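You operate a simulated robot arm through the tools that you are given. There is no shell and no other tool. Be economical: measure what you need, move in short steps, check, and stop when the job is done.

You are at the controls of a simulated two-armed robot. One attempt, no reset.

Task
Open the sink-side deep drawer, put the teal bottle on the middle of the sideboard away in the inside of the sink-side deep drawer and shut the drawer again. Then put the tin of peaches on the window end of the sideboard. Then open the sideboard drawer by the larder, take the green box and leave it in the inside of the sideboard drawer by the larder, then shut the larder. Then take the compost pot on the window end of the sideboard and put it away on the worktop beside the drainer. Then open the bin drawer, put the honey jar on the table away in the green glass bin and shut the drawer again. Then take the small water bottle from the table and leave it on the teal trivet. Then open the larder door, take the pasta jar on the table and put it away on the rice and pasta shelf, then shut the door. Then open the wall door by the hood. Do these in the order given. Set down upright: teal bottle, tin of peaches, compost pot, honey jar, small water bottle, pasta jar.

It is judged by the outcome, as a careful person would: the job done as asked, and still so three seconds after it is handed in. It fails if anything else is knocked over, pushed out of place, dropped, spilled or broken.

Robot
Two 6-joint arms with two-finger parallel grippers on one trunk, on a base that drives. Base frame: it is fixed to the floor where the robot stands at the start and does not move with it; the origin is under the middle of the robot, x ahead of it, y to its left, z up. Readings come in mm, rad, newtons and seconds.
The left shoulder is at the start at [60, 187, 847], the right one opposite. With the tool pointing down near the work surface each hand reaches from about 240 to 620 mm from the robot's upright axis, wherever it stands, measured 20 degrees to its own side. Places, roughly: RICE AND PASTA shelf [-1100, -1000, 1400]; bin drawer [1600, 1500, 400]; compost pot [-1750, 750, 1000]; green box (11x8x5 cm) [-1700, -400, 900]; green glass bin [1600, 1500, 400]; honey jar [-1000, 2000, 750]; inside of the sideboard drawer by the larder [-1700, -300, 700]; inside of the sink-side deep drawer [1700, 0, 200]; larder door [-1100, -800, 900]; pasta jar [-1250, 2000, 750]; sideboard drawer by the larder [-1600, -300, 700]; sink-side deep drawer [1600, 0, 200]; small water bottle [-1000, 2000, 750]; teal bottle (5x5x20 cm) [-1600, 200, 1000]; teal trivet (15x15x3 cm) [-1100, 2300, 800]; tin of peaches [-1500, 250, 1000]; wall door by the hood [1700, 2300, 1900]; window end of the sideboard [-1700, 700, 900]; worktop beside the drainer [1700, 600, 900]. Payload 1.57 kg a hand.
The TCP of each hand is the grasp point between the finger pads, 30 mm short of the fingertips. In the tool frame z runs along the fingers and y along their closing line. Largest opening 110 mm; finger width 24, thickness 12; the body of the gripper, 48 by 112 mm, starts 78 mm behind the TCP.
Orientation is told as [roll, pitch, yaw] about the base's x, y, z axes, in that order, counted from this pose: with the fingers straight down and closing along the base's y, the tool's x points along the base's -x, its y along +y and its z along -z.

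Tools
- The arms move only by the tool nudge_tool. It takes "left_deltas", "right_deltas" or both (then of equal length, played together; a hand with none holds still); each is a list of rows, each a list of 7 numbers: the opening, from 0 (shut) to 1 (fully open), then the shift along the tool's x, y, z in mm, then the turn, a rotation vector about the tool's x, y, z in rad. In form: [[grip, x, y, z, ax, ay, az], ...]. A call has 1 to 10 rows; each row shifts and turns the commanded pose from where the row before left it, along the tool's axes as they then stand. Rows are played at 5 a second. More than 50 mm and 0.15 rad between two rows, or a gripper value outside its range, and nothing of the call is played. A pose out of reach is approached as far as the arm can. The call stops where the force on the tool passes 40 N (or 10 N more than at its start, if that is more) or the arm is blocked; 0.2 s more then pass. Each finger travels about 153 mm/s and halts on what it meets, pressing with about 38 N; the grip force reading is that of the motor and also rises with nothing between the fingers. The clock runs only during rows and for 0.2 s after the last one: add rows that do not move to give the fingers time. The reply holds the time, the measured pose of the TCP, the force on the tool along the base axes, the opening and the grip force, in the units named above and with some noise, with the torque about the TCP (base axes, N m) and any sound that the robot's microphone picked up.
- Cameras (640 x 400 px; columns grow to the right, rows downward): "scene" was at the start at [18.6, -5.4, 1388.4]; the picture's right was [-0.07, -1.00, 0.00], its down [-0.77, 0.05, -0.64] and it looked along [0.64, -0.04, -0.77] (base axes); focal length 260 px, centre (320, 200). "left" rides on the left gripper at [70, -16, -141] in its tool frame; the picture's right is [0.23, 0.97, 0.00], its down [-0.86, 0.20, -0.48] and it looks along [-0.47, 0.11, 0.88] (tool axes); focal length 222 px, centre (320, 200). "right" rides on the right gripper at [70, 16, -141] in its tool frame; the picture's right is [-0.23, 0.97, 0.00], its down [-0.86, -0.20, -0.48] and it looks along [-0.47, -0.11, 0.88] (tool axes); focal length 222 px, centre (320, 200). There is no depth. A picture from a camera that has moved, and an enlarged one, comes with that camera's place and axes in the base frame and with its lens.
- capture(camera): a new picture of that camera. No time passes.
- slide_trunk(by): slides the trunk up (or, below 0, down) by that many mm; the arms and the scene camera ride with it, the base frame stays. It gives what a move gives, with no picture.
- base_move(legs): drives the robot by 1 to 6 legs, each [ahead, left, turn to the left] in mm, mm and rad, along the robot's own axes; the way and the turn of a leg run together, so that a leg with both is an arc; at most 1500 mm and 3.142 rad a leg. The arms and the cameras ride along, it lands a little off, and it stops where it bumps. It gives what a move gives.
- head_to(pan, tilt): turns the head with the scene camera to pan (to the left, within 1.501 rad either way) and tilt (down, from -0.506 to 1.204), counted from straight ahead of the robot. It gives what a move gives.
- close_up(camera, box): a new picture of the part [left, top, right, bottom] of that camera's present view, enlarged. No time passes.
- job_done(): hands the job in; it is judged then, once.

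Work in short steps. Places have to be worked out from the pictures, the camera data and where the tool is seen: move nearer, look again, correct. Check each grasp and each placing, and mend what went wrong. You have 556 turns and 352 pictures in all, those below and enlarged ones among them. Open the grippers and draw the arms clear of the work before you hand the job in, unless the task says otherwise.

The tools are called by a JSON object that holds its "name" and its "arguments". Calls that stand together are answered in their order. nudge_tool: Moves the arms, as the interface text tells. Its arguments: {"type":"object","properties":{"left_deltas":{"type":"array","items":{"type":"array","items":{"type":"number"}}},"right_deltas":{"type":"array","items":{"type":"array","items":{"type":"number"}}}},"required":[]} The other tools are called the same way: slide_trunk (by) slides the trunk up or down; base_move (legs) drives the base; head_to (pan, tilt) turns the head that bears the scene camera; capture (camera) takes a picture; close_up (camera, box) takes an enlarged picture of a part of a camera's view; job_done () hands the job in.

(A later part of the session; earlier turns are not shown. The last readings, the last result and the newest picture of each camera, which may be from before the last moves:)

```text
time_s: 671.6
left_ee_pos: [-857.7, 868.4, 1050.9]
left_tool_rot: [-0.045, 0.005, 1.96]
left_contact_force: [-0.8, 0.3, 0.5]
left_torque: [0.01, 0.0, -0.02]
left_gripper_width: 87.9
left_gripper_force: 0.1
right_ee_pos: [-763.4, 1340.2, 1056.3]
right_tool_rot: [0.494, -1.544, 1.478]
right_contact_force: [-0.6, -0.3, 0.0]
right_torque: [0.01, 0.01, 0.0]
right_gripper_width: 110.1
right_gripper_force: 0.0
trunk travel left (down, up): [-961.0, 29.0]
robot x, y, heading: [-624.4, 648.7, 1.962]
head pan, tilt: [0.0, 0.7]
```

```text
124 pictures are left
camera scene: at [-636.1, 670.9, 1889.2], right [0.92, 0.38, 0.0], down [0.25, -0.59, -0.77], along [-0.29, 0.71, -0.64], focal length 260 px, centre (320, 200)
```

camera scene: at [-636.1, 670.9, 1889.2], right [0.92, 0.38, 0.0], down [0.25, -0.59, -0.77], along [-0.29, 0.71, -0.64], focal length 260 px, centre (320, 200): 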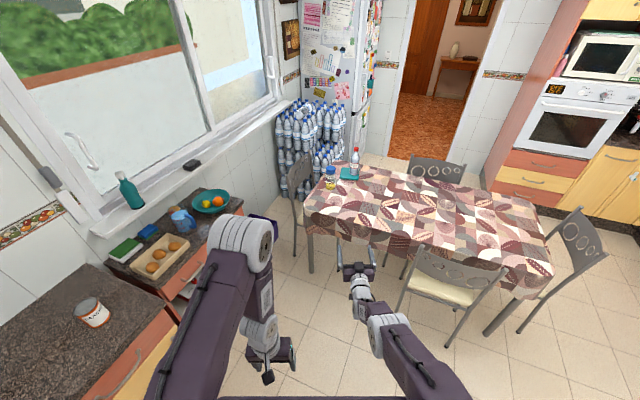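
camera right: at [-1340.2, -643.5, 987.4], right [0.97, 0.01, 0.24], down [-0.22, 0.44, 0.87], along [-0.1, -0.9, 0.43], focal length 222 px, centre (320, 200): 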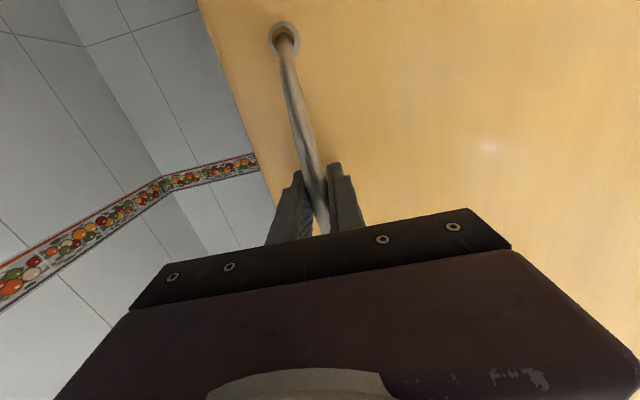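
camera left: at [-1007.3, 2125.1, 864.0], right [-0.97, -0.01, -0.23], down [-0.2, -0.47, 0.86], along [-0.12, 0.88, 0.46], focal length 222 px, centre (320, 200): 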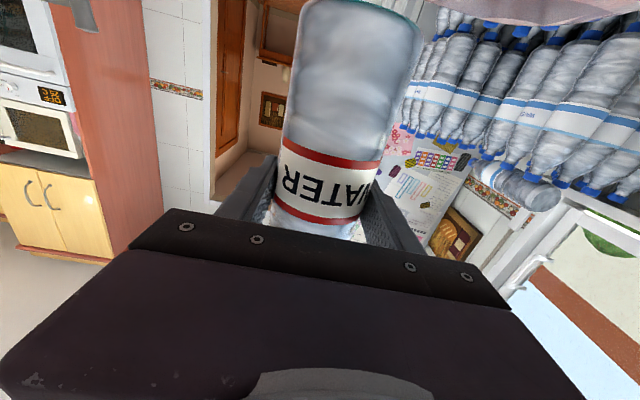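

Lower to jar mid-height and advance to the pre-grasp point.

{"name": "slide_trunk", "arguments": {"by": -195}}

{"name": "base_move", "arguments": {"legs": [[562, 58, 0]]}}

{"name": "capture", "arguments": {"camera": "right"}}

{"name": "capture", "arguments": {"camera": "scene"}}

```text
time_s: 673.7
left_ee_pos: [-857.3, 869.0, 855.9]
left_tool_rot: [-0.045, 0.005, 1.961]
left_contact_force: [0.3, 0.4, 0.3]
left_torque: [-0.02, -0.02, -0.01]
left_gripper_width: 88.1
left_gripper_force: 0.0
right_ee_pos: [-763.0, 1339.9, 861.4]
right_tool_rot: [0.499, -1.544, 1.474]
right_contact_force: [0.0, 0.0, 0.2]
right_torque: [-0.01, -0.03, 0.01]
right_gripper_width: 109.8
right_gripper_force: 0.0
trunk travel left (down, up): [-766.0, 224.0]
robot x, y, heading: [-633.4, 647.4, 1.963]
head pan, tilt: [0.0, 0.7]
```

```text
time_s: 677.0
left_ee_pos: [-1134.1, 1362.2, 856.0]
left_tool_rot: [-0.045, 0.006, 1.976]
left_contact_force: [-0.7, -1.3, -0.1]
left_torque: [0.01, 0.0, -0.01]
left_gripper_width: 88.1
left_gripper_force: 0.2
right_ee_pos: [-1048.9, 1834.7, 861.8]
right_tool_rot: [0.498, -1.545, 1.493]
right_contact_force: [0.1, -0.2, -0.4]
right_torque: [0.02, 0.01, -0.01]
right_gripper_width: 110.0
right_gripper_force: 0.1
trunk travel left (down, up): [-766.0, 224.0]
robot x, y, heading: [-899.7, 1148.4, 1.982]
head pan, tilt: [0.0, 0.7]
```

```text
123 pictures are left
camera right: at [-1007.3, 1698.6, 795.1], right [-0.89, -0.39, 0.24], down [0.38, -0.33, 0.86], along [-0.26, 0.86, 0.44], focal length 222 px, centre (320, 200)
```

right: 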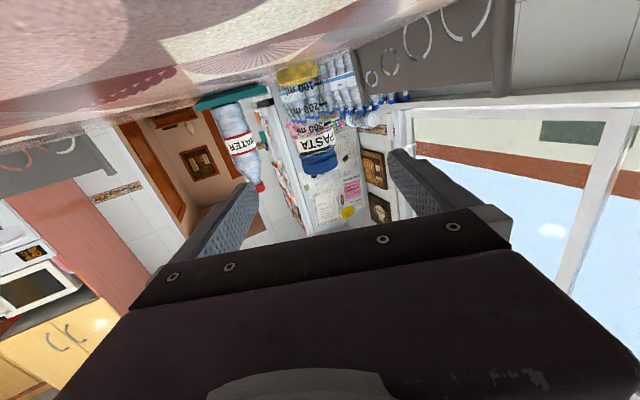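

```text
122 pictures are left
camera scene: at [-910.5, 1168.6, 1694.2], right [0.92, 0.4, 0.0], down [0.26, -0.59, -0.77], along [-0.3, 0.7, -0.64], focal length 260 px, centre (320, 200)
```

scene: 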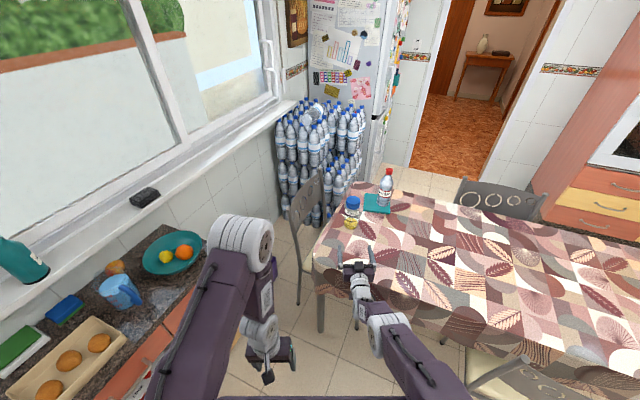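

Jar at about [-1137, 2066]; needs 11 mm to the right. Advance 170 mm and look.

{"name": "base_move", "arguments": {"legs": [[165, -11, 0]]}}

{"name": "capture", "arguments": {"camera": "right"}}

{"name": "close_up", "arguments": {"camera": "scene", "box": [280, 170, 440, 310]}}

```text
time_s: 678.4
left_ee_pos: [-1188.2, 1514.3, 857.6]
left_tool_rot: [-0.045, 0.004, 1.977]
left_contact_force: [-0.6, 0.1, 0.1]
left_torque: [-0.03, -0.01, -0.02]
left_gripper_width: 88.2
left_gripper_force: 0.1
right_ee_pos: [-1102.6, 1986.4, 862.4]
right_tool_rot: [0.509, -1.544, 1.48]
right_contact_force: [1.2, -0.3, 0.4]
right_torque: [0.0, 0.07, -0.01]
right_gripper_width: 110.0
right_gripper_force: 0.0
trunk travel left (down, up): [-766.0, 224.0]
robot x, y, heading: [-956.2, 1296.6, 1.982]
head pan, tilt: [0.0, 0.7]
```

```text
121 pictures are left
camera right: at [-1060.9, 1850.2, 795.6], right [-0.89, -0.39, 0.24], down [0.38, -0.33, 0.86], along [-0.26, 0.86, 0.45], focal length 222 px, centre (320, 200)
```

right: 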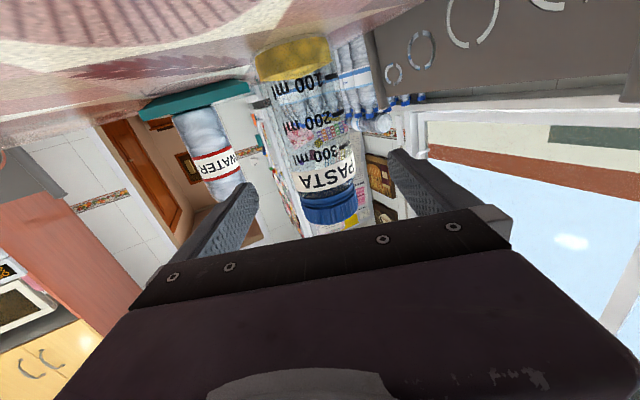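

```text
2.86 times, centred on (360, 240) of scene
camera zoom: at [-964.2, 1319.4, 1694.2], right [0.92, 0.4, 0.0], down [0.26, -0.59, -0.77], along [-0.3, 0.7, -0.64], focal length 743 px, centre (206, 86)
```

zoom: 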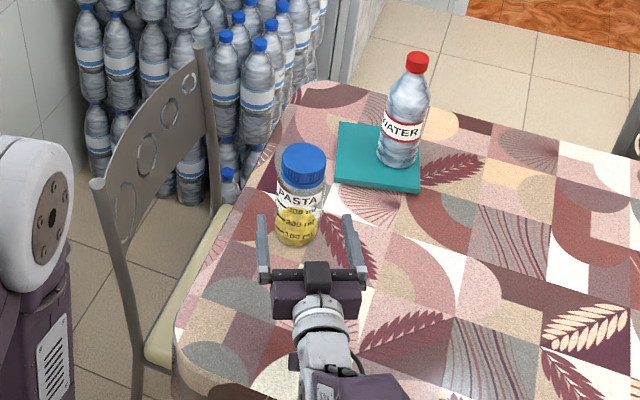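

Well centred. Advance 85 mm and close.

{"name": "base_move", "arguments": {"legs": [[84, 0, 0]]}}

{"name": "capture", "arguments": {"camera": "right"}}

```text
time_s: 679.5
left_ee_pos: [-1223.4, 1591.0, 855.6]
left_tool_rot: [-0.045, 0.005, 1.979]
left_contact_force: [0.2, -0.1, 0.1]
left_torque: [-0.01, -0.02, -0.01]
left_gripper_width: 88.1
left_gripper_force: 0.1
right_ee_pos: [-1136.9, 2064.3, 861.9]
right_tool_rot: [0.499, -1.544, 1.489]
right_contact_force: [0.1, 0.4, -0.3]
right_torque: [-0.01, -0.02, -0.02]
right_gripper_width: 110.2
right_gripper_force: 0.1
trunk travel left (down, up): [-766.0, 224.0]
robot x, y, heading: [-986.6, 1375.7, 1.982]
head pan, tilt: [0.0, 0.7]
```

```text
119 pictures are left
camera right: at [-1095.1, 1927.9, 795.2], right [-0.89, -0.39, 0.24], down [0.38, -0.33, 0.86], along [-0.26, 0.86, 0.44], focal length 222 px, centre (320, 200)
```

right: 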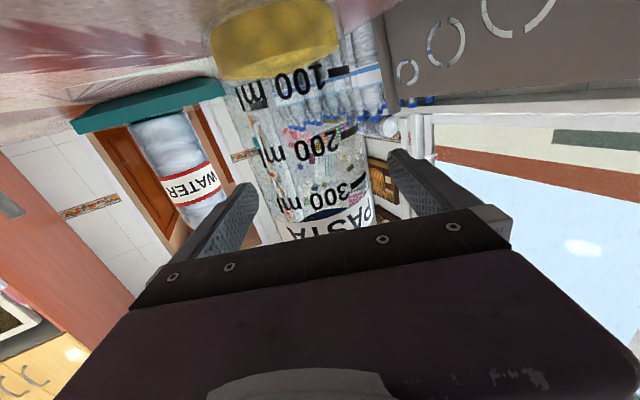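

{"name": "nudge_tool", "arguments": {"right_deltas": [[0.8, 0, 0, 0, 0, 0, 0], [0.5, 0, 0, 0, 0, 0, 0], [0, 0, 0, 0, 0, 0, 0], [0, 0, 0, 0, 0, 0, 0]]}}

{"name": "slide_trunk", "arguments": {"by": 30}}

{"name": "capture", "arguments": {"camera": "right"}}

{"name": "close_up", "arguments": {"camera": "scene", "box": [280, 170, 440, 310]}}

```text
time_s: 680.5
left_ee_pos: [-1221.6, 1591.7, 855.2]
left_tool_rot: [-0.045, 0.007, 1.978]
left_contact_force: [0.5, 0.0, -0.1]
left_torque: [-0.02, 0.02, -0.03]
left_gripper_width: 87.9
left_gripper_force: 0.1
right_ee_pos: [-1137.0, 2063.7, 862.0]
right_tool_rot: [0.513, -1.547, 1.478]
right_contact_force: [-0.8, 1.8, 2.1]
right_torque: [0.22, -0.14, 0.08]
right_gripper_width: 73.0
right_gripper_force: 38.0
trunk travel left (down, up): [-766.0, 224.0]
robot x, y, heading: [-988.9, 1377.5, 1.98]
head pan, tilt: [0.0, 0.7]
```

```text
time_s: 681.2
left_ee_pos: [-1222.0, 1592.1, 885.5]
left_tool_rot: [-0.046, 0.008, 1.977]
left_contact_force: [-0.2, -0.1, 0.4]
left_torque: [0.02, -0.01, -0.03]
left_gripper_width: 88.0
left_gripper_force: 0.1
right_ee_pos: [-1136.1, 2065.4, 890.7]
right_tool_rot: [0.465, -1.542, 1.528]
right_contact_force: [-0.6, 0.4, -3.8]
right_torque: [0.0, -0.01, -0.02]
right_gripper_width: 72.6
right_gripper_force: 38.4
trunk travel left (down, up): [-796.0, 194.0]
robot x, y, heading: [-990.7, 1374.7, 1.981]
head pan, tilt: [0.0, 0.7]
```

```text
118 pictures are left
camera right: at [-1095.3, 1928.6, 824.1], right [-0.89, -0.39, 0.24], down [0.38, -0.33, 0.86], along [-0.26, 0.86, 0.44], focal length 222 px, centre (320, 200)
```

right: 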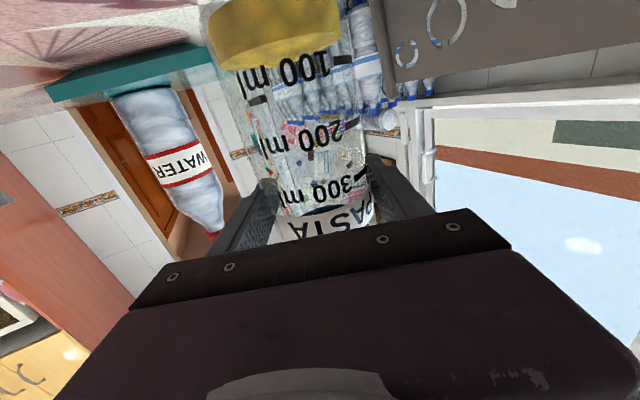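

```text
2.86 times, centred on (360, 240) of scene
camera zoom: at [-998.9, 1399.8, 1724.2], right [0.92, 0.4, 0.0], down [0.26, -0.59, -0.76], along [-0.3, 0.7, -0.64], focal length 743 px, centre (206, 86)
```

zoom: 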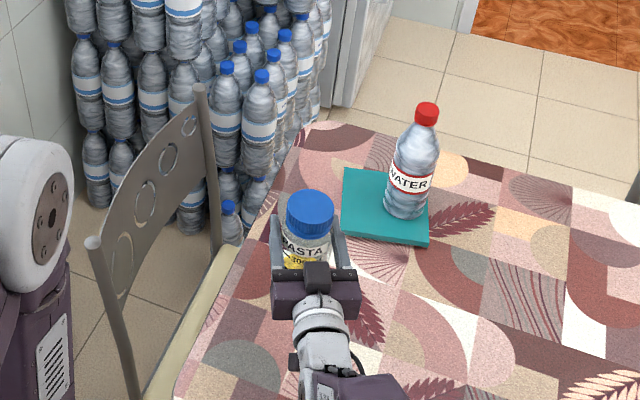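

Jar is held (73 mm). Back off, raise the trunk and turn right toward the larder.

{"name": "slide_trunk", "arguments": {"by": 190}}

{"name": "base_move", "arguments": {"legs": [[-800, 0, 0], [0, 0, -1.8], [0, 0, -1.75]]}}

{"name": "head_to", "arguments": {"pan": 0, "tilt": 0.4}}

{"name": "capture", "arguments": {"camera": "scene"}}

```text
time_s: 683.3
left_ee_pos: [-1223.5, 1592.0, 1076.1]
left_tool_rot: [-0.045, 0.006, 1.978]
left_contact_force: [0.0, 1.0, 0.1]
left_torque: [0.02, 0.0, -0.01]
left_gripper_width: 88.1
left_gripper_force: 0.1
right_ee_pos: [-1137.9, 2064.8, 1081.1]
right_tool_rot: [0.475, -1.544, 1.515]
right_contact_force: [-0.4, 0.0, -3.2]
right_torque: [0.01, -0.03, -0.02]
right_gripper_width: 72.3
right_gripper_force: 37.9
trunk travel left (down, up): [-986.0, 4.0]
robot x, y, heading: [-990.3, 1381.2, 1.981]
head pan, tilt: [0.0, 0.7]
```

```text
time_s: 696.3
left_ee_pos: [-548.3, 343.8, 1074.1]
left_tool_rot: [-0.045, 0.007, -1.598]
left_contact_force: [0.4, -0.7, -0.2]
left_torque: [-0.01, -0.04, 0.03]
left_gripper_width: 88.1
left_gripper_force: 0.0
right_ee_pos: [-825.0, -47.5, 1081.7]
right_tool_rot: [0.475, -1.543, -2.057]
right_contact_force: [-0.1, -0.3, -3.5]
right_torque: [0.0, -0.01, 0.0]
right_gripper_width: 72.7
right_gripper_force: 37.9
trunk travel left (down, up): [-986.0, 4.0]
robot x, y, heading: [-668.1, 638.3, -1.592]
head pan, tilt: [0.0, 0.7]
```

```text
time_s: 697.1
left_ee_pos: [-548.2, 344.3, 1076.0]
left_tool_rot: [-0.046, 0.007, -1.597]
left_contact_force: [0.2, -0.1, 0.8]
left_torque: [0.04, 0.01, 0.03]
left_gripper_width: 87.9
left_gripper_force: 0.1
right_ee_pos: [-824.0, -46.3, 1081.1]
right_tool_rot: [0.477, -1.543, -2.058]
right_contact_force: [0.1, -0.7, -3.3]
right_torque: [-0.02, 0.0, -0.02]
right_gripper_width: 72.3
right_gripper_force: 38.1
trunk travel left (down, up): [-986.0, 4.0]
robot x, y, heading: [-667.0, 643.0, -1.594]
head pan, tilt: [0.0, 0.4]
```

```text
116 pictures are left
camera scene: at [-666.9, 605.4, 1940.9], right [-1.0, 0.02, 0.0], down [0.01, 0.39, -0.92], along [-0.02, -0.92, -0.39], focal length 260 px, centre (320, 200)
```

scene: 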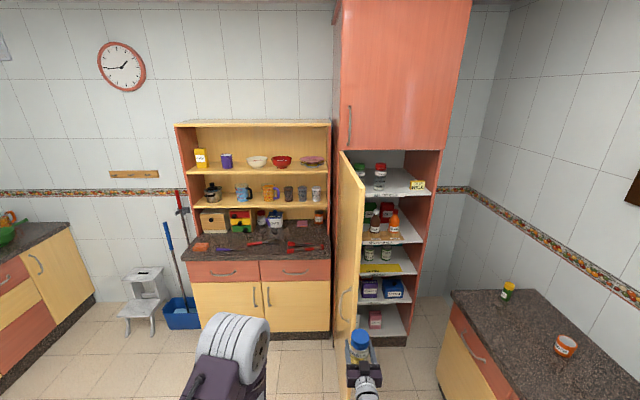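

Larder shelves are visible. Move sideways to be in front of the opening and zoom in for the labels.

{"name": "base_move", "arguments": {"legs": [[0, -425, 0.023]]}}

{"name": "capture", "arguments": {"camera": "scene"}}

{"name": "close_up", "arguments": {"camera": "scene", "box": [230, 130, 410, 260]}}

```text
time_s: 699.7
left_ee_pos: [-963.3, 352.3, 1076.5]
left_tool_rot: [-0.048, 0.007, -1.573]
left_contact_force: [0.3, 0.1, -0.3]
left_torque: [-0.01, -0.02, 0.01]
left_gripper_width: 87.9
left_gripper_force: 0.1
right_ee_pos: [-1229.7, -46.0, 1080.7]
right_tool_rot: [0.421, -1.545, -1.981]
right_contact_force: [-0.4, -0.4, -2.9]
right_torque: [0.0, 0.03, 0.01]
right_gripper_width: 72.5
right_gripper_force: 38.1
trunk travel left (down, up): [-986.0, 4.0]
robot x, y, heading: [-1089.0, 646.0, -1.572]
head pan, tilt: [0.0, 0.4]
```

```text
115 pictures are left
camera scene: at [-1087.5, 610.4, 1941.0], right [-1.0, 0.0, 0.0], down [0.0, 0.39, -0.92], along [0.0, -0.92, -0.39], focal length 260 px, centre (320, 200)
```

scene: 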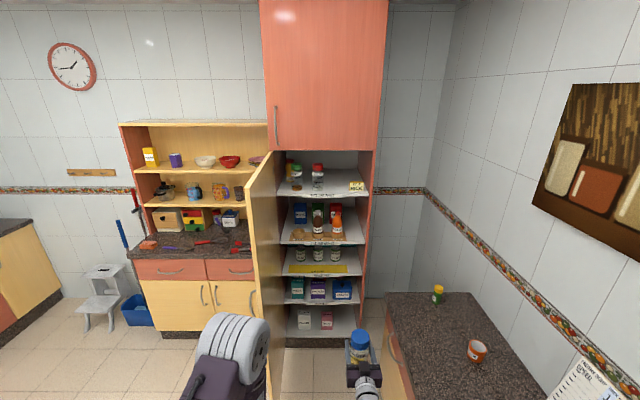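

```text
3.08 times, centred on (320, 195) of scene
camera zoom: at [-1087.5, 610.4, 1941.0], right [-1.0, 0.0, 0.0], down [0.0, 0.39, -0.92], along [0.0, -0.92, -0.39], focal length 800 px, centre (320, 215)
```

zoom: 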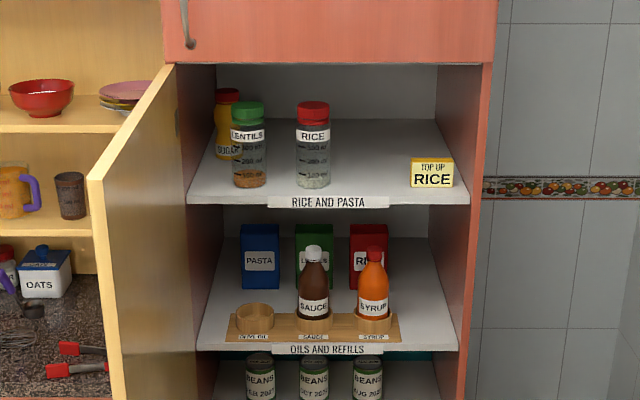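

"RICE AND PASTA" is the top shelf, z≈1367; free gap between the rice jar and the rice box centred at x≈−1192. Raise the hand ~410 mm with the arm.

{"name": "nudge_tool", "arguments": {"right_deltas": [[0, -45, 0, 0, 0, 0, 0], [0, -45, 0, 0, 0, 0, 0], [0, -45, 0, 0, 0, 0, 0], [0, -45, 0, 0, 0, 0, 0], [0, -45, 0, 0, 0, 0, 0]]}}

{"name": "nudge_tool", "arguments": {"right_deltas": [[0, -45, 0, 0, 0, 0, 0], [0, -45, 0, 0, 0, 0, 0], [0, -45, 0, 0, 0, 0, 0], [0, -45, 0, 0, 0, 0, 0], [0, -10, 0, 0, 0, 0, 0]]}}

{"name": "capture", "arguments": {"camera": "right"}}

```text
time_s: 700.9
left_ee_pos: [-964.7, 352.8, 1076.3]
left_tool_rot: [-0.046, 0.007, -1.572]
left_contact_force: [-0.2, 0.1, 0.1]
left_torque: [-0.01, 0.01, -0.02]
left_gripper_width: 88.1
left_gripper_force: 0.2
right_ee_pos: [-1230.8, -110.2, 1279.0]
right_tool_rot: [0.4, -1.539, -1.963]
right_contact_force: [-0.8, 0.1, -4.1]
right_torque: [-0.01, -0.02, 0.0]
right_gripper_width: 72.3
right_gripper_force: 37.9
right hand out of reach, approached as far as the arm can: row 1, 2, 3, 4
trunk travel left (down, up): [-986.0, 4.0]
robot x, y, heading: [-1089.0, 644.5, -1.572]
head pan, tilt: [0.0, 0.4]
```

```text
time_s: 702.1
left_ee_pos: [-964.1, 351.9, 1076.3]
left_tool_rot: [-0.044, 0.006, -1.575]
left_contact_force: [0.3, -0.2, 0.2]
left_torque: [0.02, -0.02, -0.02]
left_gripper_width: 87.9
left_gripper_force: 0.0
right_ee_pos: [-1233.0, -116.7, 1470.4]
right_tool_rot: [0.482, -1.542, -2.042]
right_contact_force: [1.0, -0.6, -3.8]
right_torque: [0.03, -0.02, -0.01]
right_gripper_width: 72.6
right_gripper_force: 37.9
trunk travel left (down, up): [-986.0, 4.0]
robot x, y, heading: [-1090.9, 644.1, -1.569]
head pan, tilt: [0.0, 0.4]
```

```text
113 pictures are left
camera right: at [-1218.2, 27.6, 1404.0], right [0.97, 0.0, 0.24], down [-0.22, 0.46, 0.86], along [-0.11, -0.89, 0.44], focal length 222 px, centre (320, 200)
```

right: 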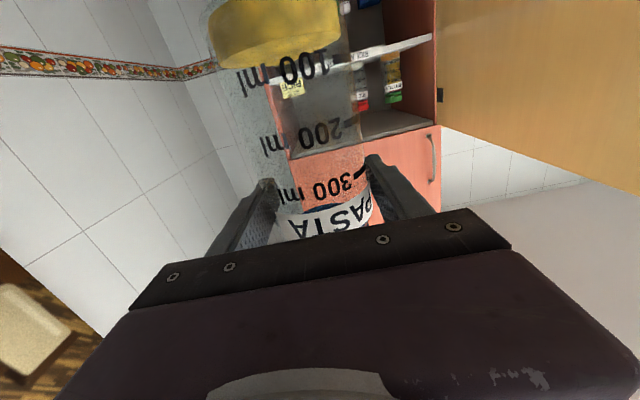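

Raise 30 mm more, shift the right hand 50 mm inward and tuck the left inward, so the base can stay clear of the open door.

{"name": "nudge_tool", "arguments": {"right_deltas": [[0, -15, 25, 0, 0, 0, 0], [0, -15, 25, 0, 0, 0, 0], [0, 0, 5, 0, 0, 0, 0]], "left_deltas": [[0.5, 0, -30, 0, 0, 0, 0], [0.5, 0, -30, 0, 0, 0, 0], [0.5, 0, -30, 0, 0, 0, 0]]}}

{"name": "base_move", "arguments": {"legs": [[550, -12, 0]]}}

{"name": "capture", "arguments": {"camera": "scene"}}

{"name": "capture", "arguments": {"camera": "right"}}

```text
time_s: 702.9
left_ee_pos: [-1055.6, 353.0, 1081.2]
left_tool_rot: [-0.045, 0.009, -1.573]
left_contact_force: [-0.1, 0.2, 0.4]
left_torque: [-0.02, -0.02, 0.0]
left_gripper_width: 54.9
left_gripper_force: 0.0
right_ee_pos: [-1178.5, -117.0, 1500.4]
right_tool_rot: [0.479, -1.542, -2.041]
right_contact_force: [0.4, 0.2, -3.5]
right_torque: [0.01, 0.02, 0.0]
right_gripper_width: 72.8
right_gripper_force: 37.3
trunk travel left (down, up): [-986.0, 4.0]
robot x, y, heading: [-1090.4, 645.8, -1.575]
head pan, tilt: [0.0, 0.4]
```

```text
time_s: 706.1
left_ee_pos: [-1066.9, -200.5, 1081.8]
left_tool_rot: [-0.044, 0.005, -1.574]
left_contact_force: [-0.3, 0.2, 0.3]
left_torque: [0.01, 0.01, 0.0]
left_gripper_width: 55.0
left_gripper_force: 0.0
right_ee_pos: [-1189.7, -668.5, 1503.5]
right_tool_rot: [0.5, -1.544, -2.061]
right_contact_force: [-0.3, 1.7, -3.2]
right_torque: [-0.01, 0.02, -0.01]
right_gripper_width: 72.3
right_gripper_force: 37.5
trunk travel left (down, up): [-986.0, 4.0]
robot x, y, heading: [-1101.6, 92.2, -1.567]
head pan, tilt: [0.0, 0.4]
```

```text
112 pictures are left
camera scene: at [-1102.0, 59.0, 1941.1], right [-1.0, 0.0, 0.0], down [0.0, 0.39, -0.92], along [0.0, -0.92, -0.39], focal length 260 px, centre (320, 200)
```

scene: 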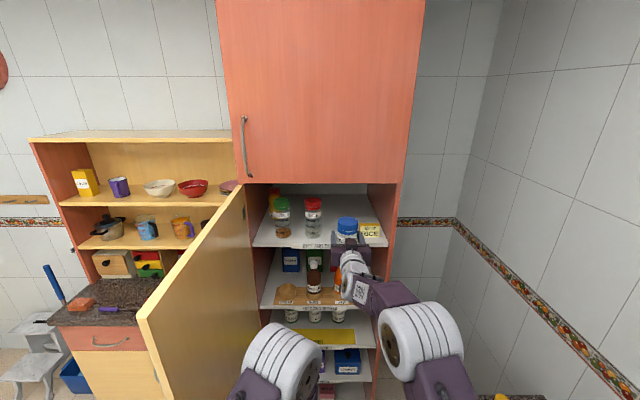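

```text
111 pictures are left
camera right: at [-1175.1, -524.4, 1436.2], right [0.97, 0.0, 0.24], down [-0.21, 0.46, 0.86], along [-0.11, -0.89, 0.44], focal length 222 px, centre (320, 200)
```

right: 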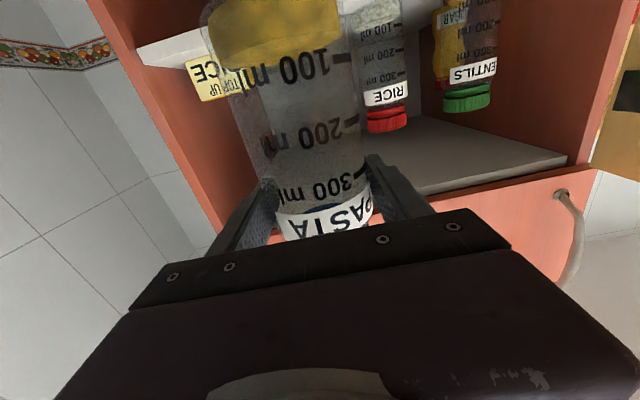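

{"name": "close_up", "arguments": {"camera": "scene", "box": [230, 170, 410, 300]}}

```text
3.08 times, centred on (320, 235) of scene
camera zoom: at [-1102.0, 59.0, 1941.1], right [-1.0, 0.0, 0.0], down [0.0, 0.39, -0.92], along [0.0, -0.92, -0.39], focal length 800 px, centre (320, 92)
```

zoom: 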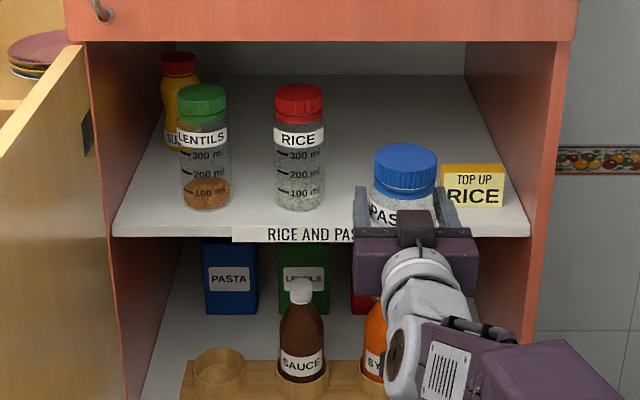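

Gap is right: rice jar edge −1109, box edge −1267; jar at x −1190. Advance 200 mm, check, then the rest.

{"name": "base_move", "arguments": {"legs": [[200, 0, 0]]}}

{"name": "close_up", "arguments": {"camera": "scene", "box": [220, 190, 420, 340]}}

{"name": "capture", "arguments": {"camera": "right"}}

```text
time_s: 707.7
left_ee_pos: [-1066.2, -401.0, 1081.9]
left_tool_rot: [-0.047, 0.004, -1.57]
left_contact_force: [-0.6, 0.6, -0.5]
left_torque: [-0.07, 0.0, 0.01]
left_gripper_width: 55.1
left_gripper_force: 0.0
right_ee_pos: [-1187.1, -869.1, 1505.0]
right_tool_rot: [0.55, -1.546, -2.108]
right_contact_force: [0.2, 0.5, -3.7]
right_torque: [0.06, 0.02, -0.02]
right_gripper_width: 72.8
right_gripper_force: 37.5
trunk travel left (down, up): [-986.0, 4.0]
robot x, y, heading: [-1105.4, -111.3, -1.564]
head pan, tilt: [0.0, 0.4]
```

```text
2.67 times, centred on (320, 265) of scene
camera zoom: at [-1101.9, -140.6, 1941.2], right [-1.0, 0.0, 0.0], down [0.0, 0.39, -0.92], along [0.0, -0.92, -0.39], focal length 693 px, centre (320, 27)
```

zoom: 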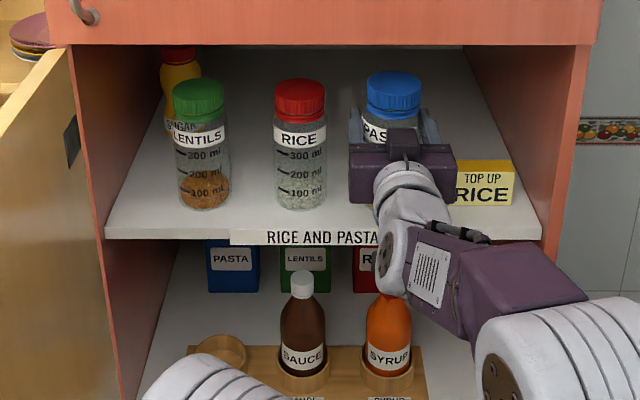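

```text
108 pictures are left
camera right: at [-1173.2, -725.2, 1437.6], right [0.97, 0.01, 0.24], down [-0.22, 0.46, 0.86], along [-0.1, -0.89, 0.45], focal length 222 px, centre (320, 200)
```

right: 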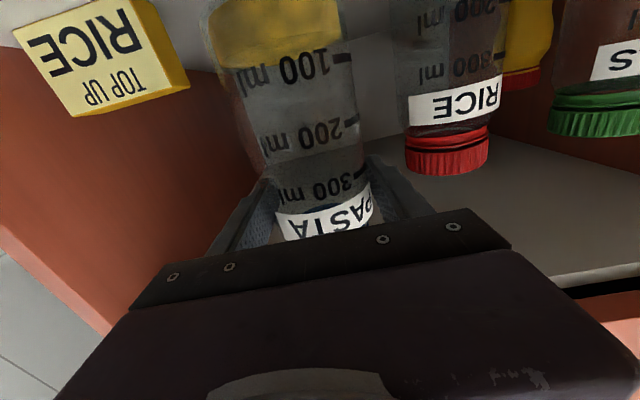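

Clearances good. Advance 52 mm, then lower in small steps.

{"name": "base_move", "arguments": {"legs": [[52, 0, 0]]}}

{"name": "slide_trunk", "arguments": {"by": -16}}

{"name": "slide_trunk", "arguments": {"by": -5}}

{"name": "capture", "arguments": {"camera": "right"}}

```text
time_s: 708.6
left_ee_pos: [-1065.8, -448.2, 1082.6]
left_tool_rot: [-0.043, -0.001, -1.573]
left_contact_force: [0.2, 0.4, -0.7]
left_torque: [-0.1, -0.01, 0.0]
left_gripper_width: 54.8
left_gripper_force: 0.1
right_ee_pos: [-1187.5, -915.5, 1508.7]
right_tool_rot: [0.683, -1.552, -2.242]
right_contact_force: [-0.3, 1.4, -2.9]
right_torque: [0.06, -0.04, -0.01]
right_gripper_width: 72.6
right_gripper_force: 38.3
trunk travel left (down, up): [-986.0, 4.0]
robot x, y, heading: [-1103.9, -167.1, -1.562]
head pan, tilt: [0.0, 0.4]
```

```text
time_s: 709.2
left_ee_pos: [-1066.4, -453.9, 1065.0]
left_tool_rot: [-0.044, 0.005, -1.573]
left_contact_force: [-1.1, 0.0, 0.2]
left_torque: [-0.05, -0.02, 0.02]
left_gripper_width: 55.1
left_gripper_force: 0.0
right_ee_pos: [-1188.0, -922.4, 1488.3]
right_tool_rot: [0.534, -1.545, -2.092]
right_contact_force: [-0.7, 0.5, -3.5]
right_torque: [0.01, 0.02, 0.03]
right_gripper_width: 72.5
right_gripper_force: 37.4
trunk travel left (down, up): [-970.0, 20.0]
robot x, y, heading: [-1099.6, -165.9, -1.57]
head pan, tilt: [0.0, 0.4]
```

```text
time_s: 709.8
left_ee_pos: [-1066.4, -457.5, 1059.0]
left_tool_rot: [-0.043, 0.01, -1.572]
left_contact_force: [-0.3, -0.2, -0.3]
left_torque: [-0.03, 0.0, -0.01]
left_gripper_width: 55.1
left_gripper_force: 0.0
right_ee_pos: [-1187.2, -927.5, 1480.7]
right_tool_rot: [0.464, -1.543, -2.023]
right_contact_force: [-0.7, 0.0, -3.8]
right_torque: [0.0, 0.02, -0.01]
right_gripper_width: 72.5
right_gripper_force: 38.9
trunk travel left (down, up): [-965.0, 25.0]
robot x, y, heading: [-1105.7, -165.0, -1.573]
head pan, tilt: [0.0, 0.4]
```

```text
107 pictures are left
camera right: at [-1173.5, -783.4, 1413.8], right [0.97, 0.01, 0.24], down [-0.22, 0.45, 0.86], along [-0.1, -0.89, 0.44], focal length 222 px, centre (320, 200)
```

right: 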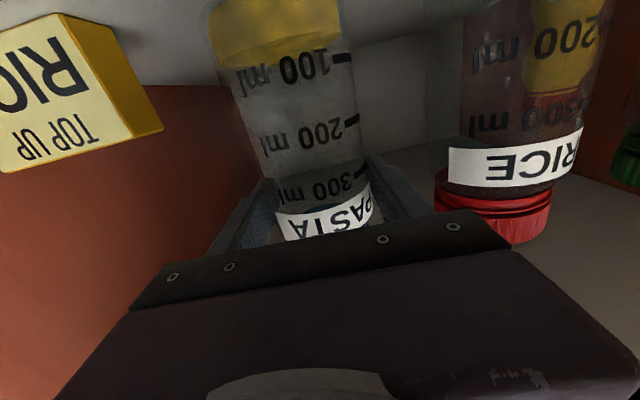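

{"name": "slide_trunk", "arguments": {"by": -4}}

{"name": "slide_trunk", "arguments": {"by": -4}}

```text
time_s: 710.3
left_ee_pos: [-1065.5, -459.5, 1055.9]
left_tool_rot: [-0.044, 0.008, -1.573]
left_contact_force: [0.1, -0.3, -0.3]
left_torque: [0.03, 0.0, 0.02]
left_gripper_width: 54.9
left_gripper_force: 0.1
right_ee_pos: [-1188.4, -928.3, 1475.8]
right_tool_rot: [0.461, -1.543, -2.018]
right_contact_force: [-0.3, 0.5, -3.3]
right_torque: [-0.01, -0.01, 0.02]
right_gripper_width: 72.3
right_gripper_force: 37.6
trunk travel left (down, up): [-961.0, 29.0]
robot x, y, heading: [-1105.4, -166.2, -1.569]
head pan, tilt: [0.0, 0.4]
```

```text
time_s: 710.8
left_ee_pos: [-1064.8, -456.8, 1051.3]
left_tool_rot: [-0.047, 0.007, -1.571]
left_contact_force: [0.6, 0.4, 0.0]
left_torque: [0.02, 0.01, 0.01]
left_gripper_width: 55.0
left_gripper_force: 0.1
right_ee_pos: [-1188.2, -926.1, 1472.3]
right_tool_rot: [0.473, -1.542, -2.03]
right_contact_force: [0.4, -0.3, -3.4]
right_torque: [-0.03, 0.03, -0.01]
right_gripper_width: 72.5
right_gripper_force: 37.7
trunk travel left (down, up): [-957.0, 33.0]
robot x, y, heading: [-1106.3, -164.8, -1.564]
head pan, tilt: [0.0, 0.4]
```

{"name": "slide_trunk", "arguments": {"by": -4}}

{"name": "slide_trunk", "arguments": {"by": -4}}

```text
time_s: 711.4
left_ee_pos: [-1065.3, -457.3, 1047.8]
left_tool_rot: [-0.046, 0.005, -1.572]
left_contact_force: [0.9, -0.2, 0.7]
left_torque: [-0.01, -0.03, 0.0]
left_gripper_width: 55.1
left_gripper_force: 0.1
right_ee_pos: [-1187.7, -926.6, 1469.3]
right_tool_rot: [0.48, -1.543, -2.039]
right_contact_force: [-0.5, -0.9, -3.8]
right_torque: [-0.02, 0.02, -0.01]
right_gripper_width: 72.4
right_gripper_force: 38.0
trunk travel left (down, up): [-953.0, 37.0]
robot x, y, heading: [-1102.5, -165.6, -1.567]
head pan, tilt: [0.0, 0.4]
```

```text
time_s: 711.9
left_ee_pos: [-1066.0, -455.7, 1043.4]
left_tool_rot: [-0.045, 0.007, -1.573]
left_contact_force: [0.5, 0.1, 0.3]
left_torque: [0.0, 0.03, 0.02]
left_gripper_width: 55.1
left_gripper_force: 0.0
right_ee_pos: [-1187.7, -925.5, 1467.8]
right_tool_rot: [0.571, -1.55, -2.129]
right_contact_force: [0.0, -1.8, 4.5]
right_torque: [-0.2, 0.32, 0.07]
right_gripper_width: 72.6
right_gripper_force: 38.2
trunk travel left (down, up): [-949.0, 41.0]
robot x, y, heading: [-1101.9, -163.6, -1.566]
head pan, tilt: [0.0, 0.4]
```

Jar touches the shelf. Open to ~92 mm and withdraw straight back.

{"name": "nudge_tool", "arguments": {"right_deltas": [[0.72, 0, 0, 0, 0, 0, 0], [0.8, 0, 0, 0, 0, 0, 0], [0.84, 0, 0, 0, 0, 0, 0]]}}

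{"name": "capture", "arguments": {"camera": "right"}}

{"name": "base_move", "arguments": {"legs": [[-60, 0, 0], [-300, 0, 0]]}}

{"name": "close_up", "arguments": {"camera": "scene", "box": [230, 150, 410, 280]}}

```text
time_s: 712.7
left_ee_pos: [-1065.6, -456.2, 1044.2]
left_tool_rot: [-0.046, 0.007, -1.572]
left_contact_force: [0.3, 0.3, -0.3]
left_torque: [-0.04, 0.01, 0.01]
left_gripper_width: 54.8
left_gripper_force: 0.0
right_ee_pos: [-1189.0, -926.3, 1465.8]
right_tool_rot: [0.49, -1.544, -2.049]
right_contact_force: [-0.2, 0.3, -0.1]
right_torque: [0.02, 0.03, 0.03]
right_gripper_width: 92.3
right_gripper_force: 0.1
trunk travel left (down, up): [-949.0, 41.0]
robot x, y, heading: [-1105.5, -166.8, -1.573]
head pan, tilt: [0.0, 0.4]
```

```text
106 pictures are left
camera right: at [-1173.3, -781.5, 1398.8], right [0.97, 0.01, 0.24], down [-0.22, 0.46, 0.86], along [-0.1, -0.89, 0.44], focal length 222 px, centre (320, 200)
```

right: 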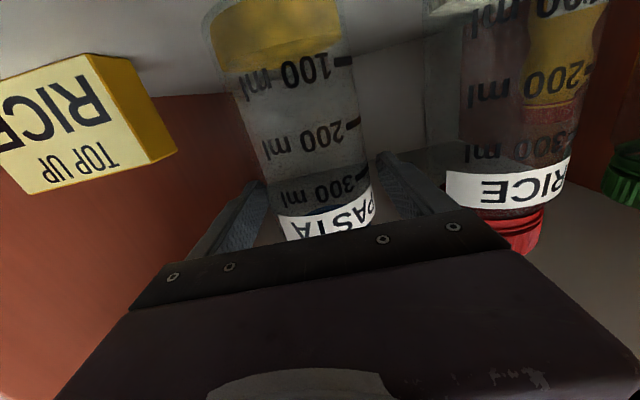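

```text
time_s: 715.3
left_ee_pos: [-1066.4, -96.5, 1044.3]
left_tool_rot: [-0.045, 0.008, -1.572]
left_contact_force: [0.5, -0.3, 0.8]
left_torque: [0.0, 0.02, 0.0]
left_gripper_width: 55.2
left_gripper_force: 0.1
right_ee_pos: [-1188.7, -566.5, 1464.0]
right_tool_rot: [0.467, -1.543, -2.029]
right_contact_force: [0.1, 0.2, -0.1]
right_torque: [0.0, 0.04, 0.0]
right_gripper_width: 92.3
right_gripper_force: 0.0
trunk travel left (down, up): [-949.0, 41.0]
robot x, y, heading: [-1104.7, 191.1, -1.567]
head pan, tilt: [0.0, 0.4]
```

```text
3.08 times, centred on (320, 215) of scene
camera zoom: at [-1102.3, 158.7, 1904.0], right [-1.0, 0.0, 0.0], down [0.0, 0.39, -0.92], along [0.0, -0.92, -0.39], focal length 800 px, centre (320, 154)
```

zoom: 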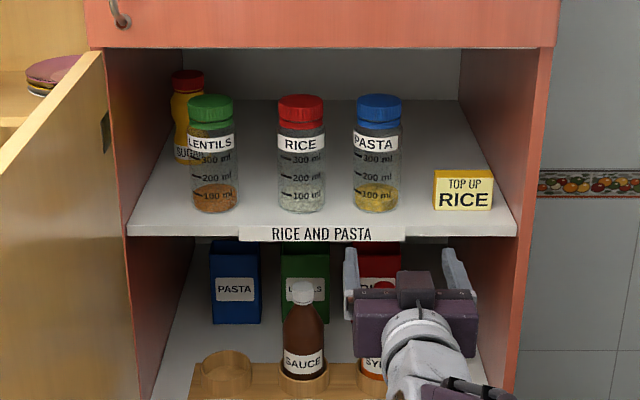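

Pasta stands on the right shelf. To shut the door I go round to its outer side: back off, move east, turn to face west, then south.

{"name": "base_move", "arguments": {"legs": [[-560, 0, 0], [0, 1235, 0], [0, 0, -1.565], [0, 1150, 0]]}}

{"name": "nudge_tool", "arguments": {"right_deltas": [[0, 0, 0, 0, 0, 0, 0], [0, 0, 0, 0, 0, 0, 0], [0, 0, 0, 0, 0, 0, 0]]}}

{"name": "capture", "arguments": {"camera": "scene"}}

```text
time_s: 733.7
left_ee_pos: [-59.1, -448.9, 1043.8]
left_tool_rot: [-0.043, 0.008, -3.079]
left_contact_force: [0.2, -0.5, 0.1]
left_torque: [0.0, 0.02, -0.01]
left_gripper_width: 55.1
left_gripper_force: 0.0
right_ee_pos: [-535.9, -356.8, 1465.5]
right_tool_rot: [0.509, -1.544, 2.707]
right_contact_force: [-0.5, -0.1, 0.1]
right_torque: [0.03, 0.03, 0.0]
right_gripper_width: 92.4
right_gripper_force: 0.1
trunk travel left (down, up): [-949.0, 41.0]
robot x, y, heading: [230.8, -389.2, -3.08]
head pan, tilt: [0.0, 0.4]
```

```text
time_s: 734.5
left_ee_pos: [-59.1, -449.7, 1044.4]
left_tool_rot: [-0.045, 0.007, -3.081]
left_contact_force: [0.1, -0.3, -0.3]
left_torque: [0.0, 0.0, 0.03]
left_gripper_width: 54.9
left_gripper_force: 0.0
right_ee_pos: [-537.0, -357.2, 1466.4]
right_tool_rot: [0.479, -1.545, 2.738]
right_contact_force: [0.2, 0.6, -0.4]
right_torque: [0.02, 0.01, -0.01]
right_gripper_width: 0.3
right_gripper_force: 21.5
trunk travel left (down, up): [-949.0, 41.0]
robot x, y, heading: [226.9, -389.3, -3.08]
head pan, tilt: [0.0, 0.4]
```

```text
104 pictures are left
camera scene: at [196.9, -395.8, 1904.0], right [-0.07, 1.0, 0.0], down [0.39, 0.03, -0.92], along [-0.92, -0.06, -0.39], focal length 260 px, centre (320, 200)
```

scene: 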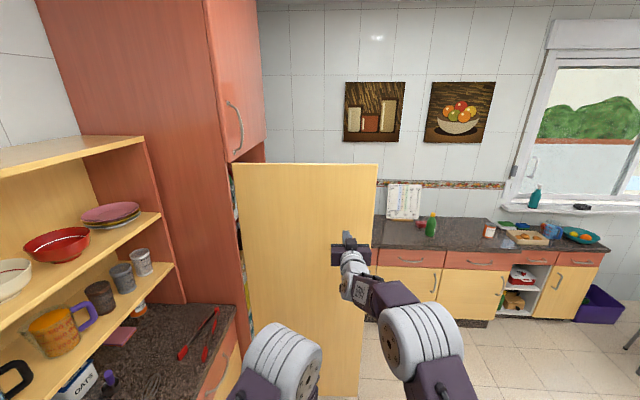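

Hand faces the door's outer side near its free end. Advance to touch, then push along the closing arc.

{"name": "base_move", "arguments": {"legs": [[200, 0, 0], [30, 0, 0]]}}

{"name": "base_move", "arguments": {"legs": [[56, -125, 0.15], [56, -125, 0.15]]}}

{"name": "capture", "arguments": {"camera": "scene"}}

```text
time_s: 736.5
left_ee_pos: [-285.0, -464.3, 1046.2]
left_tool_rot: [-0.044, 0.0, -3.075]
left_contact_force: [0.5, -0.1, -0.6]
left_torque: [0.0, 0.1, 0.0]
left_gripper_width: 55.1
left_gripper_force: 0.0
right_ee_pos: [-758.6, -375.9, 1471.0]
right_tool_rot: [0.641, -1.549, 2.58]
right_contact_force: [1.3, 0.4, 0.0]
right_torque: [0.01, -0.03, 0.02]
right_gripper_width: 0.2
right_gripper_force: 21.3
trunk travel left (down, up): [-949.0, 41.0]
robot x, y, heading: [-2.6, -410.6, -3.075]
head pan, tilt: [0.0, 0.4]
```

```text
time_s: 738.7
left_ee_pos: [-420.8, -330.3, 1044.6]
left_tool_rot: [-0.045, 0.006, -2.774]
left_contact_force: [-0.5, 0.1, 0.3]
left_torque: [0.0, 0.01, 0.0]
left_gripper_width: 55.0
left_gripper_force: 0.1
right_ee_pos: [-900.7, -386.3, 1467.9]
right_tool_rot: [0.488, -1.546, 3.035]
right_contact_force: [0.9, 0.0, 0.0]
right_torque: [0.01, -0.02, 0.0]
right_gripper_width: 0.0
right_gripper_force: 21.3
trunk travel left (down, up): [-949.0, 41.0]
robot x, y, heading: [-165.6, -190.4, -2.77]
head pan, tilt: [0.0, 0.4]
```

```text
103 pictures are left
camera scene: at [-190.7, -203.0, 1904.1], right [-0.36, 0.93, 0.0], down [0.36, 0.14, -0.92], along [-0.86, -0.33, -0.39], focal length 260 px, centre (320, 200)
```

scene: 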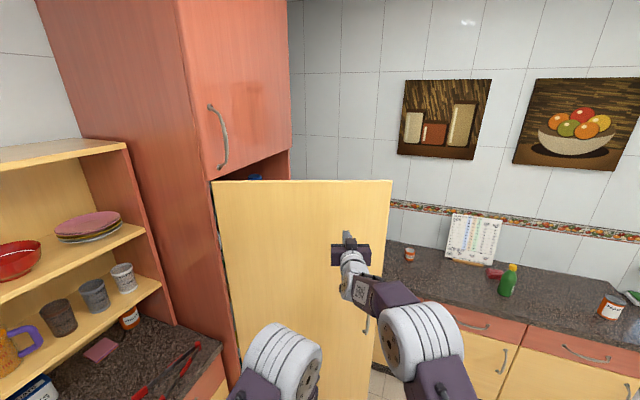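

It follows. Continue the arc.

{"name": "base_move", "arguments": {"legs": [[56, -125, 0.15], [56, -125, 0.15], [56, -125, 0.15], [56, -125, 0.15]]}}

{"name": "capture", "arguments": {"camera": "scene"}}

```text
time_s: 742.8
left_ee_pos: [-777.4, -197.5, 1042.6]
left_tool_rot: [-0.045, 0.007, -2.176]
left_contact_force: [0.4, -1.5, -0.6]
left_torque: [0.0, 0.02, 0.0]
left_gripper_width: 55.0
left_gripper_force: 0.1
right_ee_pos: [-1143.1, -514.8, 1466.3]
right_tool_rot: [0.481, -1.545, -2.644]
right_contact_force: [0.3, 0.2, 0.1]
right_torque: [0.05, -0.05, 0.02]
right_gripper_width: 0.0
right_gripper_force: 21.5
trunk travel left (down, up): [-949.0, 41.0]
robot x, y, heading: [-645.8, 60.4, -2.176]
head pan, tilt: [0.0, 0.4]
```

```text
102 pictures are left
camera scene: at [-658.4, 35.4, 1904.1], right [-0.82, 0.57, 0.0], down [0.22, 0.32, -0.92], along [-0.52, -0.76, -0.39], focal length 260 px, centre (320, 200)
```

scene: 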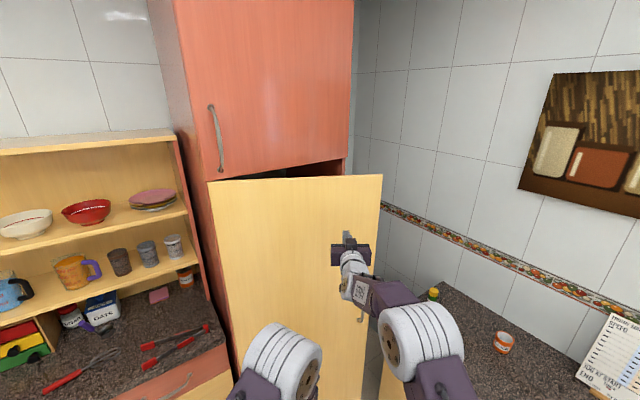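

{"name": "base_move", "arguments": {"legs": [[56, -125, 0.15], [56, -125, 0.15], [56, -125, 0.15]]}}

{"name": "capture", "arguments": {"camera": "scene"}}

```text
time_s: 745.9
left_ee_pos: [-1054.6, -250.3, 1045.0]
left_tool_rot: [-0.045, 0.007, -1.719]
left_contact_force: [0.8, -0.4, -0.1]
left_torque: [0.01, 0.04, 0.01]
left_gripper_width: 55.1
left_gripper_force: 0.0
right_ee_pos: [-1243.7, -695.6, 1467.2]
right_tool_rot: [0.476, -1.547, -2.183]
right_contact_force: [0.5, -0.2, 1.3]
right_torque: [0.02, 0.03, -0.03]
right_gripper_width: 0.0
right_gripper_force: 21.3
trunk travel left (down, up): [-949.0, 41.0]
robot x, y, heading: [-1048.1, 41.8, -1.72]
head pan, tilt: [0.0, 0.4]
```

```text
101 pictures are left
camera scene: at [-1049.9, 10.5, 1904.1], right [-0.99, 0.15, 0.0], down [0.06, 0.38, -0.92], along [-0.13, -0.91, -0.39], focal length 260 px, centre (320, 200)
```

scene: 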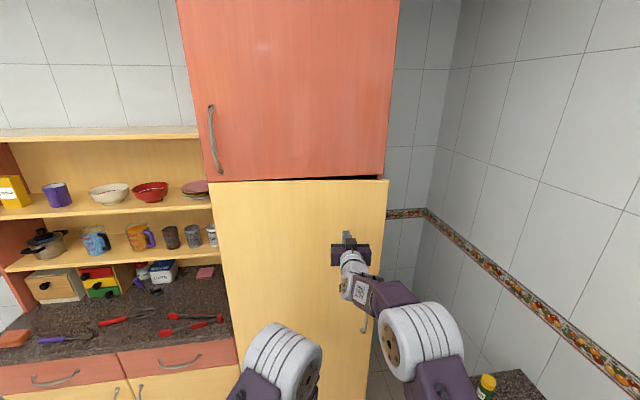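

Nearly shut. One more arc, then press straight until the stop.

{"name": "base_move", "arguments": {"legs": [[56, -125, 0.15]]}}

{"name": "base_move", "arguments": {"legs": [[25, 0, 0], [20, 0, 0], [20, 0, 0]]}}

{"name": "capture", "arguments": {"camera": "scene"}}

```text
time_s: 747.3
left_ee_pos: [-1139.9, -294.4, 1043.9]
left_tool_rot: [-0.045, 0.005, -1.572]
left_contact_force: [0.0, 0.4, -0.1]
left_torque: [0.01, 0.04, 0.04]
left_gripper_width: 54.8
left_gripper_force: 0.0
right_ee_pos: [-1260.2, -763.6, 1468.3]
right_tool_rot: [0.454, -1.548, -2.014]
right_contact_force: [-0.4, 0.2, 0.8]
right_torque: [0.0, 0.01, -0.03]
right_gripper_width: 0.0
right_gripper_force: 21.4
trunk travel left (down, up): [-949.0, 41.0]
robot x, y, heading: [-1178.6, -6.9, -1.568]
head pan, tilt: [0.0, 0.4]
```

```text
time_s: 748.5
left_ee_pos: [-1142.4, -329.1, 1046.6]
left_tool_rot: [-0.046, -0.001, -1.572]
left_contact_force: [-0.5, 0.2, 0.0]
left_torque: [0.01, 0.0, -0.02]
left_gripper_width: 54.9
left_gripper_force: 0.0
right_ee_pos: [-1261.9, -794.0, 1472.8]
right_tool_rot: [0.663, -1.55, -2.219]
right_contact_force: [0.9, 25.4, 1.7]
right_torque: [-0.29, -0.06, -0.12]
right_gripper_width: 0.0
right_gripper_force: 21.1
trunk travel left (down, up): [-949.0, 41.0]
robot x, y, heading: [-1180.8, -44.0, -1.569]
head pan, tilt: [0.0, 0.4]
stopped in leg 2: the force on the tool passed its limit (the readings are from after the stop); the commanded pose is now the measured one
```

```text
100 pictures are left
camera scene: at [-1178.0, -65.5, 1904.2], right [-1.0, 0.0, 0.0], down [0.0, 0.38, -0.92], along [0.0, -0.92, -0.38], focal length 260 px, centre (320, 200)
```

scene: 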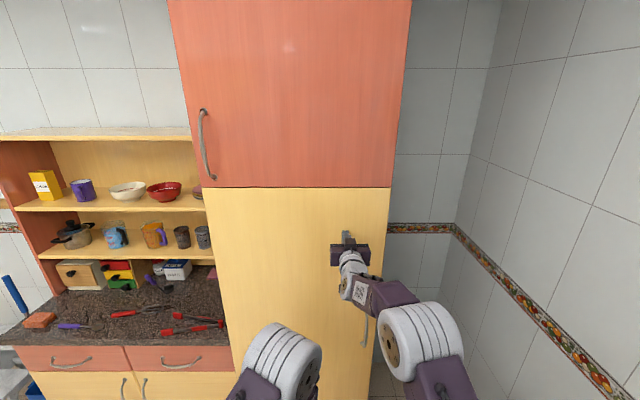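

Larder is shut. Last task: the wall door by the hood. Back off and drive to where I can view it.

{"name": "base_move", "arguments": {"legs": [[-700, 0, 0], [0, 0, 1.57]]}}

{"name": "base_move", "arguments": {"legs": [[1400, 300, 0]]}}

{"name": "head_to", "arguments": {"pan": 0.6, "tilt": 0.05}}

{"name": "capture", "arguments": {"camera": "scene"}}

```text
time_s: 756.2
left_ee_pos: [-896.0, 689.7, 1043.8]
left_tool_rot: [-0.043, 0.006, -0.012]
left_contact_force: [0.3, 0.4, 0.4]
left_torque: [-0.03, -0.04, 0.01]
left_gripper_width: 55.1
left_gripper_force: 0.0
right_ee_pos: [-426.8, 563.8, 1466.7]
right_tool_rot: [0.491, -1.544, -0.488]
right_contact_force: [0.1, -0.8, 0.4]
right_torque: [0.01, 0.0, 0.01]
right_gripper_width: 0.1
right_gripper_force: 21.5
trunk travel left (down, up): [-949.0, 41.0]
robot x, y, heading: [-1186.4, 655.9, -0.008]
head pan, tilt: [0.0, 0.4]
```

```text
time_s: 763.4
left_ee_pos: [518.4, 985.2, 1044.1]
left_tool_rot: [-0.044, 0.008, -0.011]
left_contact_force: [-0.5, -0.6, 0.2]
left_torque: [0.01, 0.02, -0.04]
left_gripper_width: 55.1
left_gripper_force: 0.1
right_ee_pos: [985.3, 860.0, 1466.0]
right_tool_rot: [0.501, -1.546, -0.497]
right_contact_force: [-0.4, -0.4, 1.3]
right_torque: [0.03, -0.01, 0.0]
right_gripper_width: 0.1
right_gripper_force: 20.9
trunk travel left (down, up): [-949.0, 41.0]
robot x, y, heading: [226.0, 951.3, -0.008]
head pan, tilt: [0.0, 0.4]
```

```text
time_s: 764.4
left_ee_pos: [518.7, 985.6, 1044.4]
left_tool_rot: [-0.045, 0.008, -0.01]
left_contact_force: [1.0, 0.3, 0.5]
left_torque: [0.0, 0.03, 0.03]
left_gripper_width: 55.1
left_gripper_force: 0.1
right_ee_pos: [986.8, 859.8, 1465.5]
right_tool_rot: [0.486, -1.544, -0.479]
right_contact_force: [-0.6, -0.4, -0.2]
right_torque: [0.01, 0.03, -0.01]
right_gripper_width: 0.0
right_gripper_force: 21.2
trunk travel left (down, up): [-949.0, 41.0]
robot x, y, heading: [229.6, 943.5, -0.009]
head pan, tilt: [0.6, 0.051]
```

```text
99 pictures are left
camera scene: at [246.5, 1000.5, 1936.4], right [0.56, -0.83, 0.0], down [-0.04, -0.03, -1.0], along [0.83, 0.56, -0.05], focal length 260 px, centre (320, 200)
```

scene: 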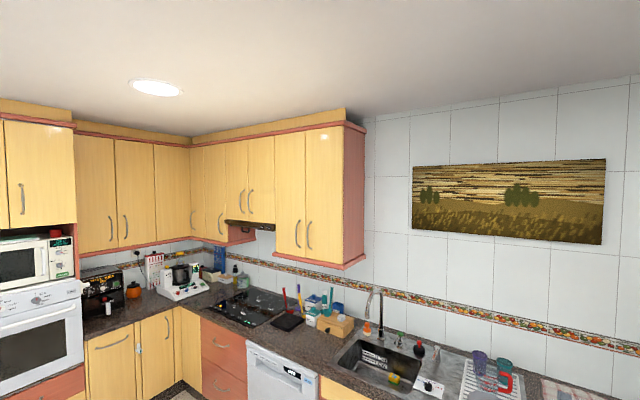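

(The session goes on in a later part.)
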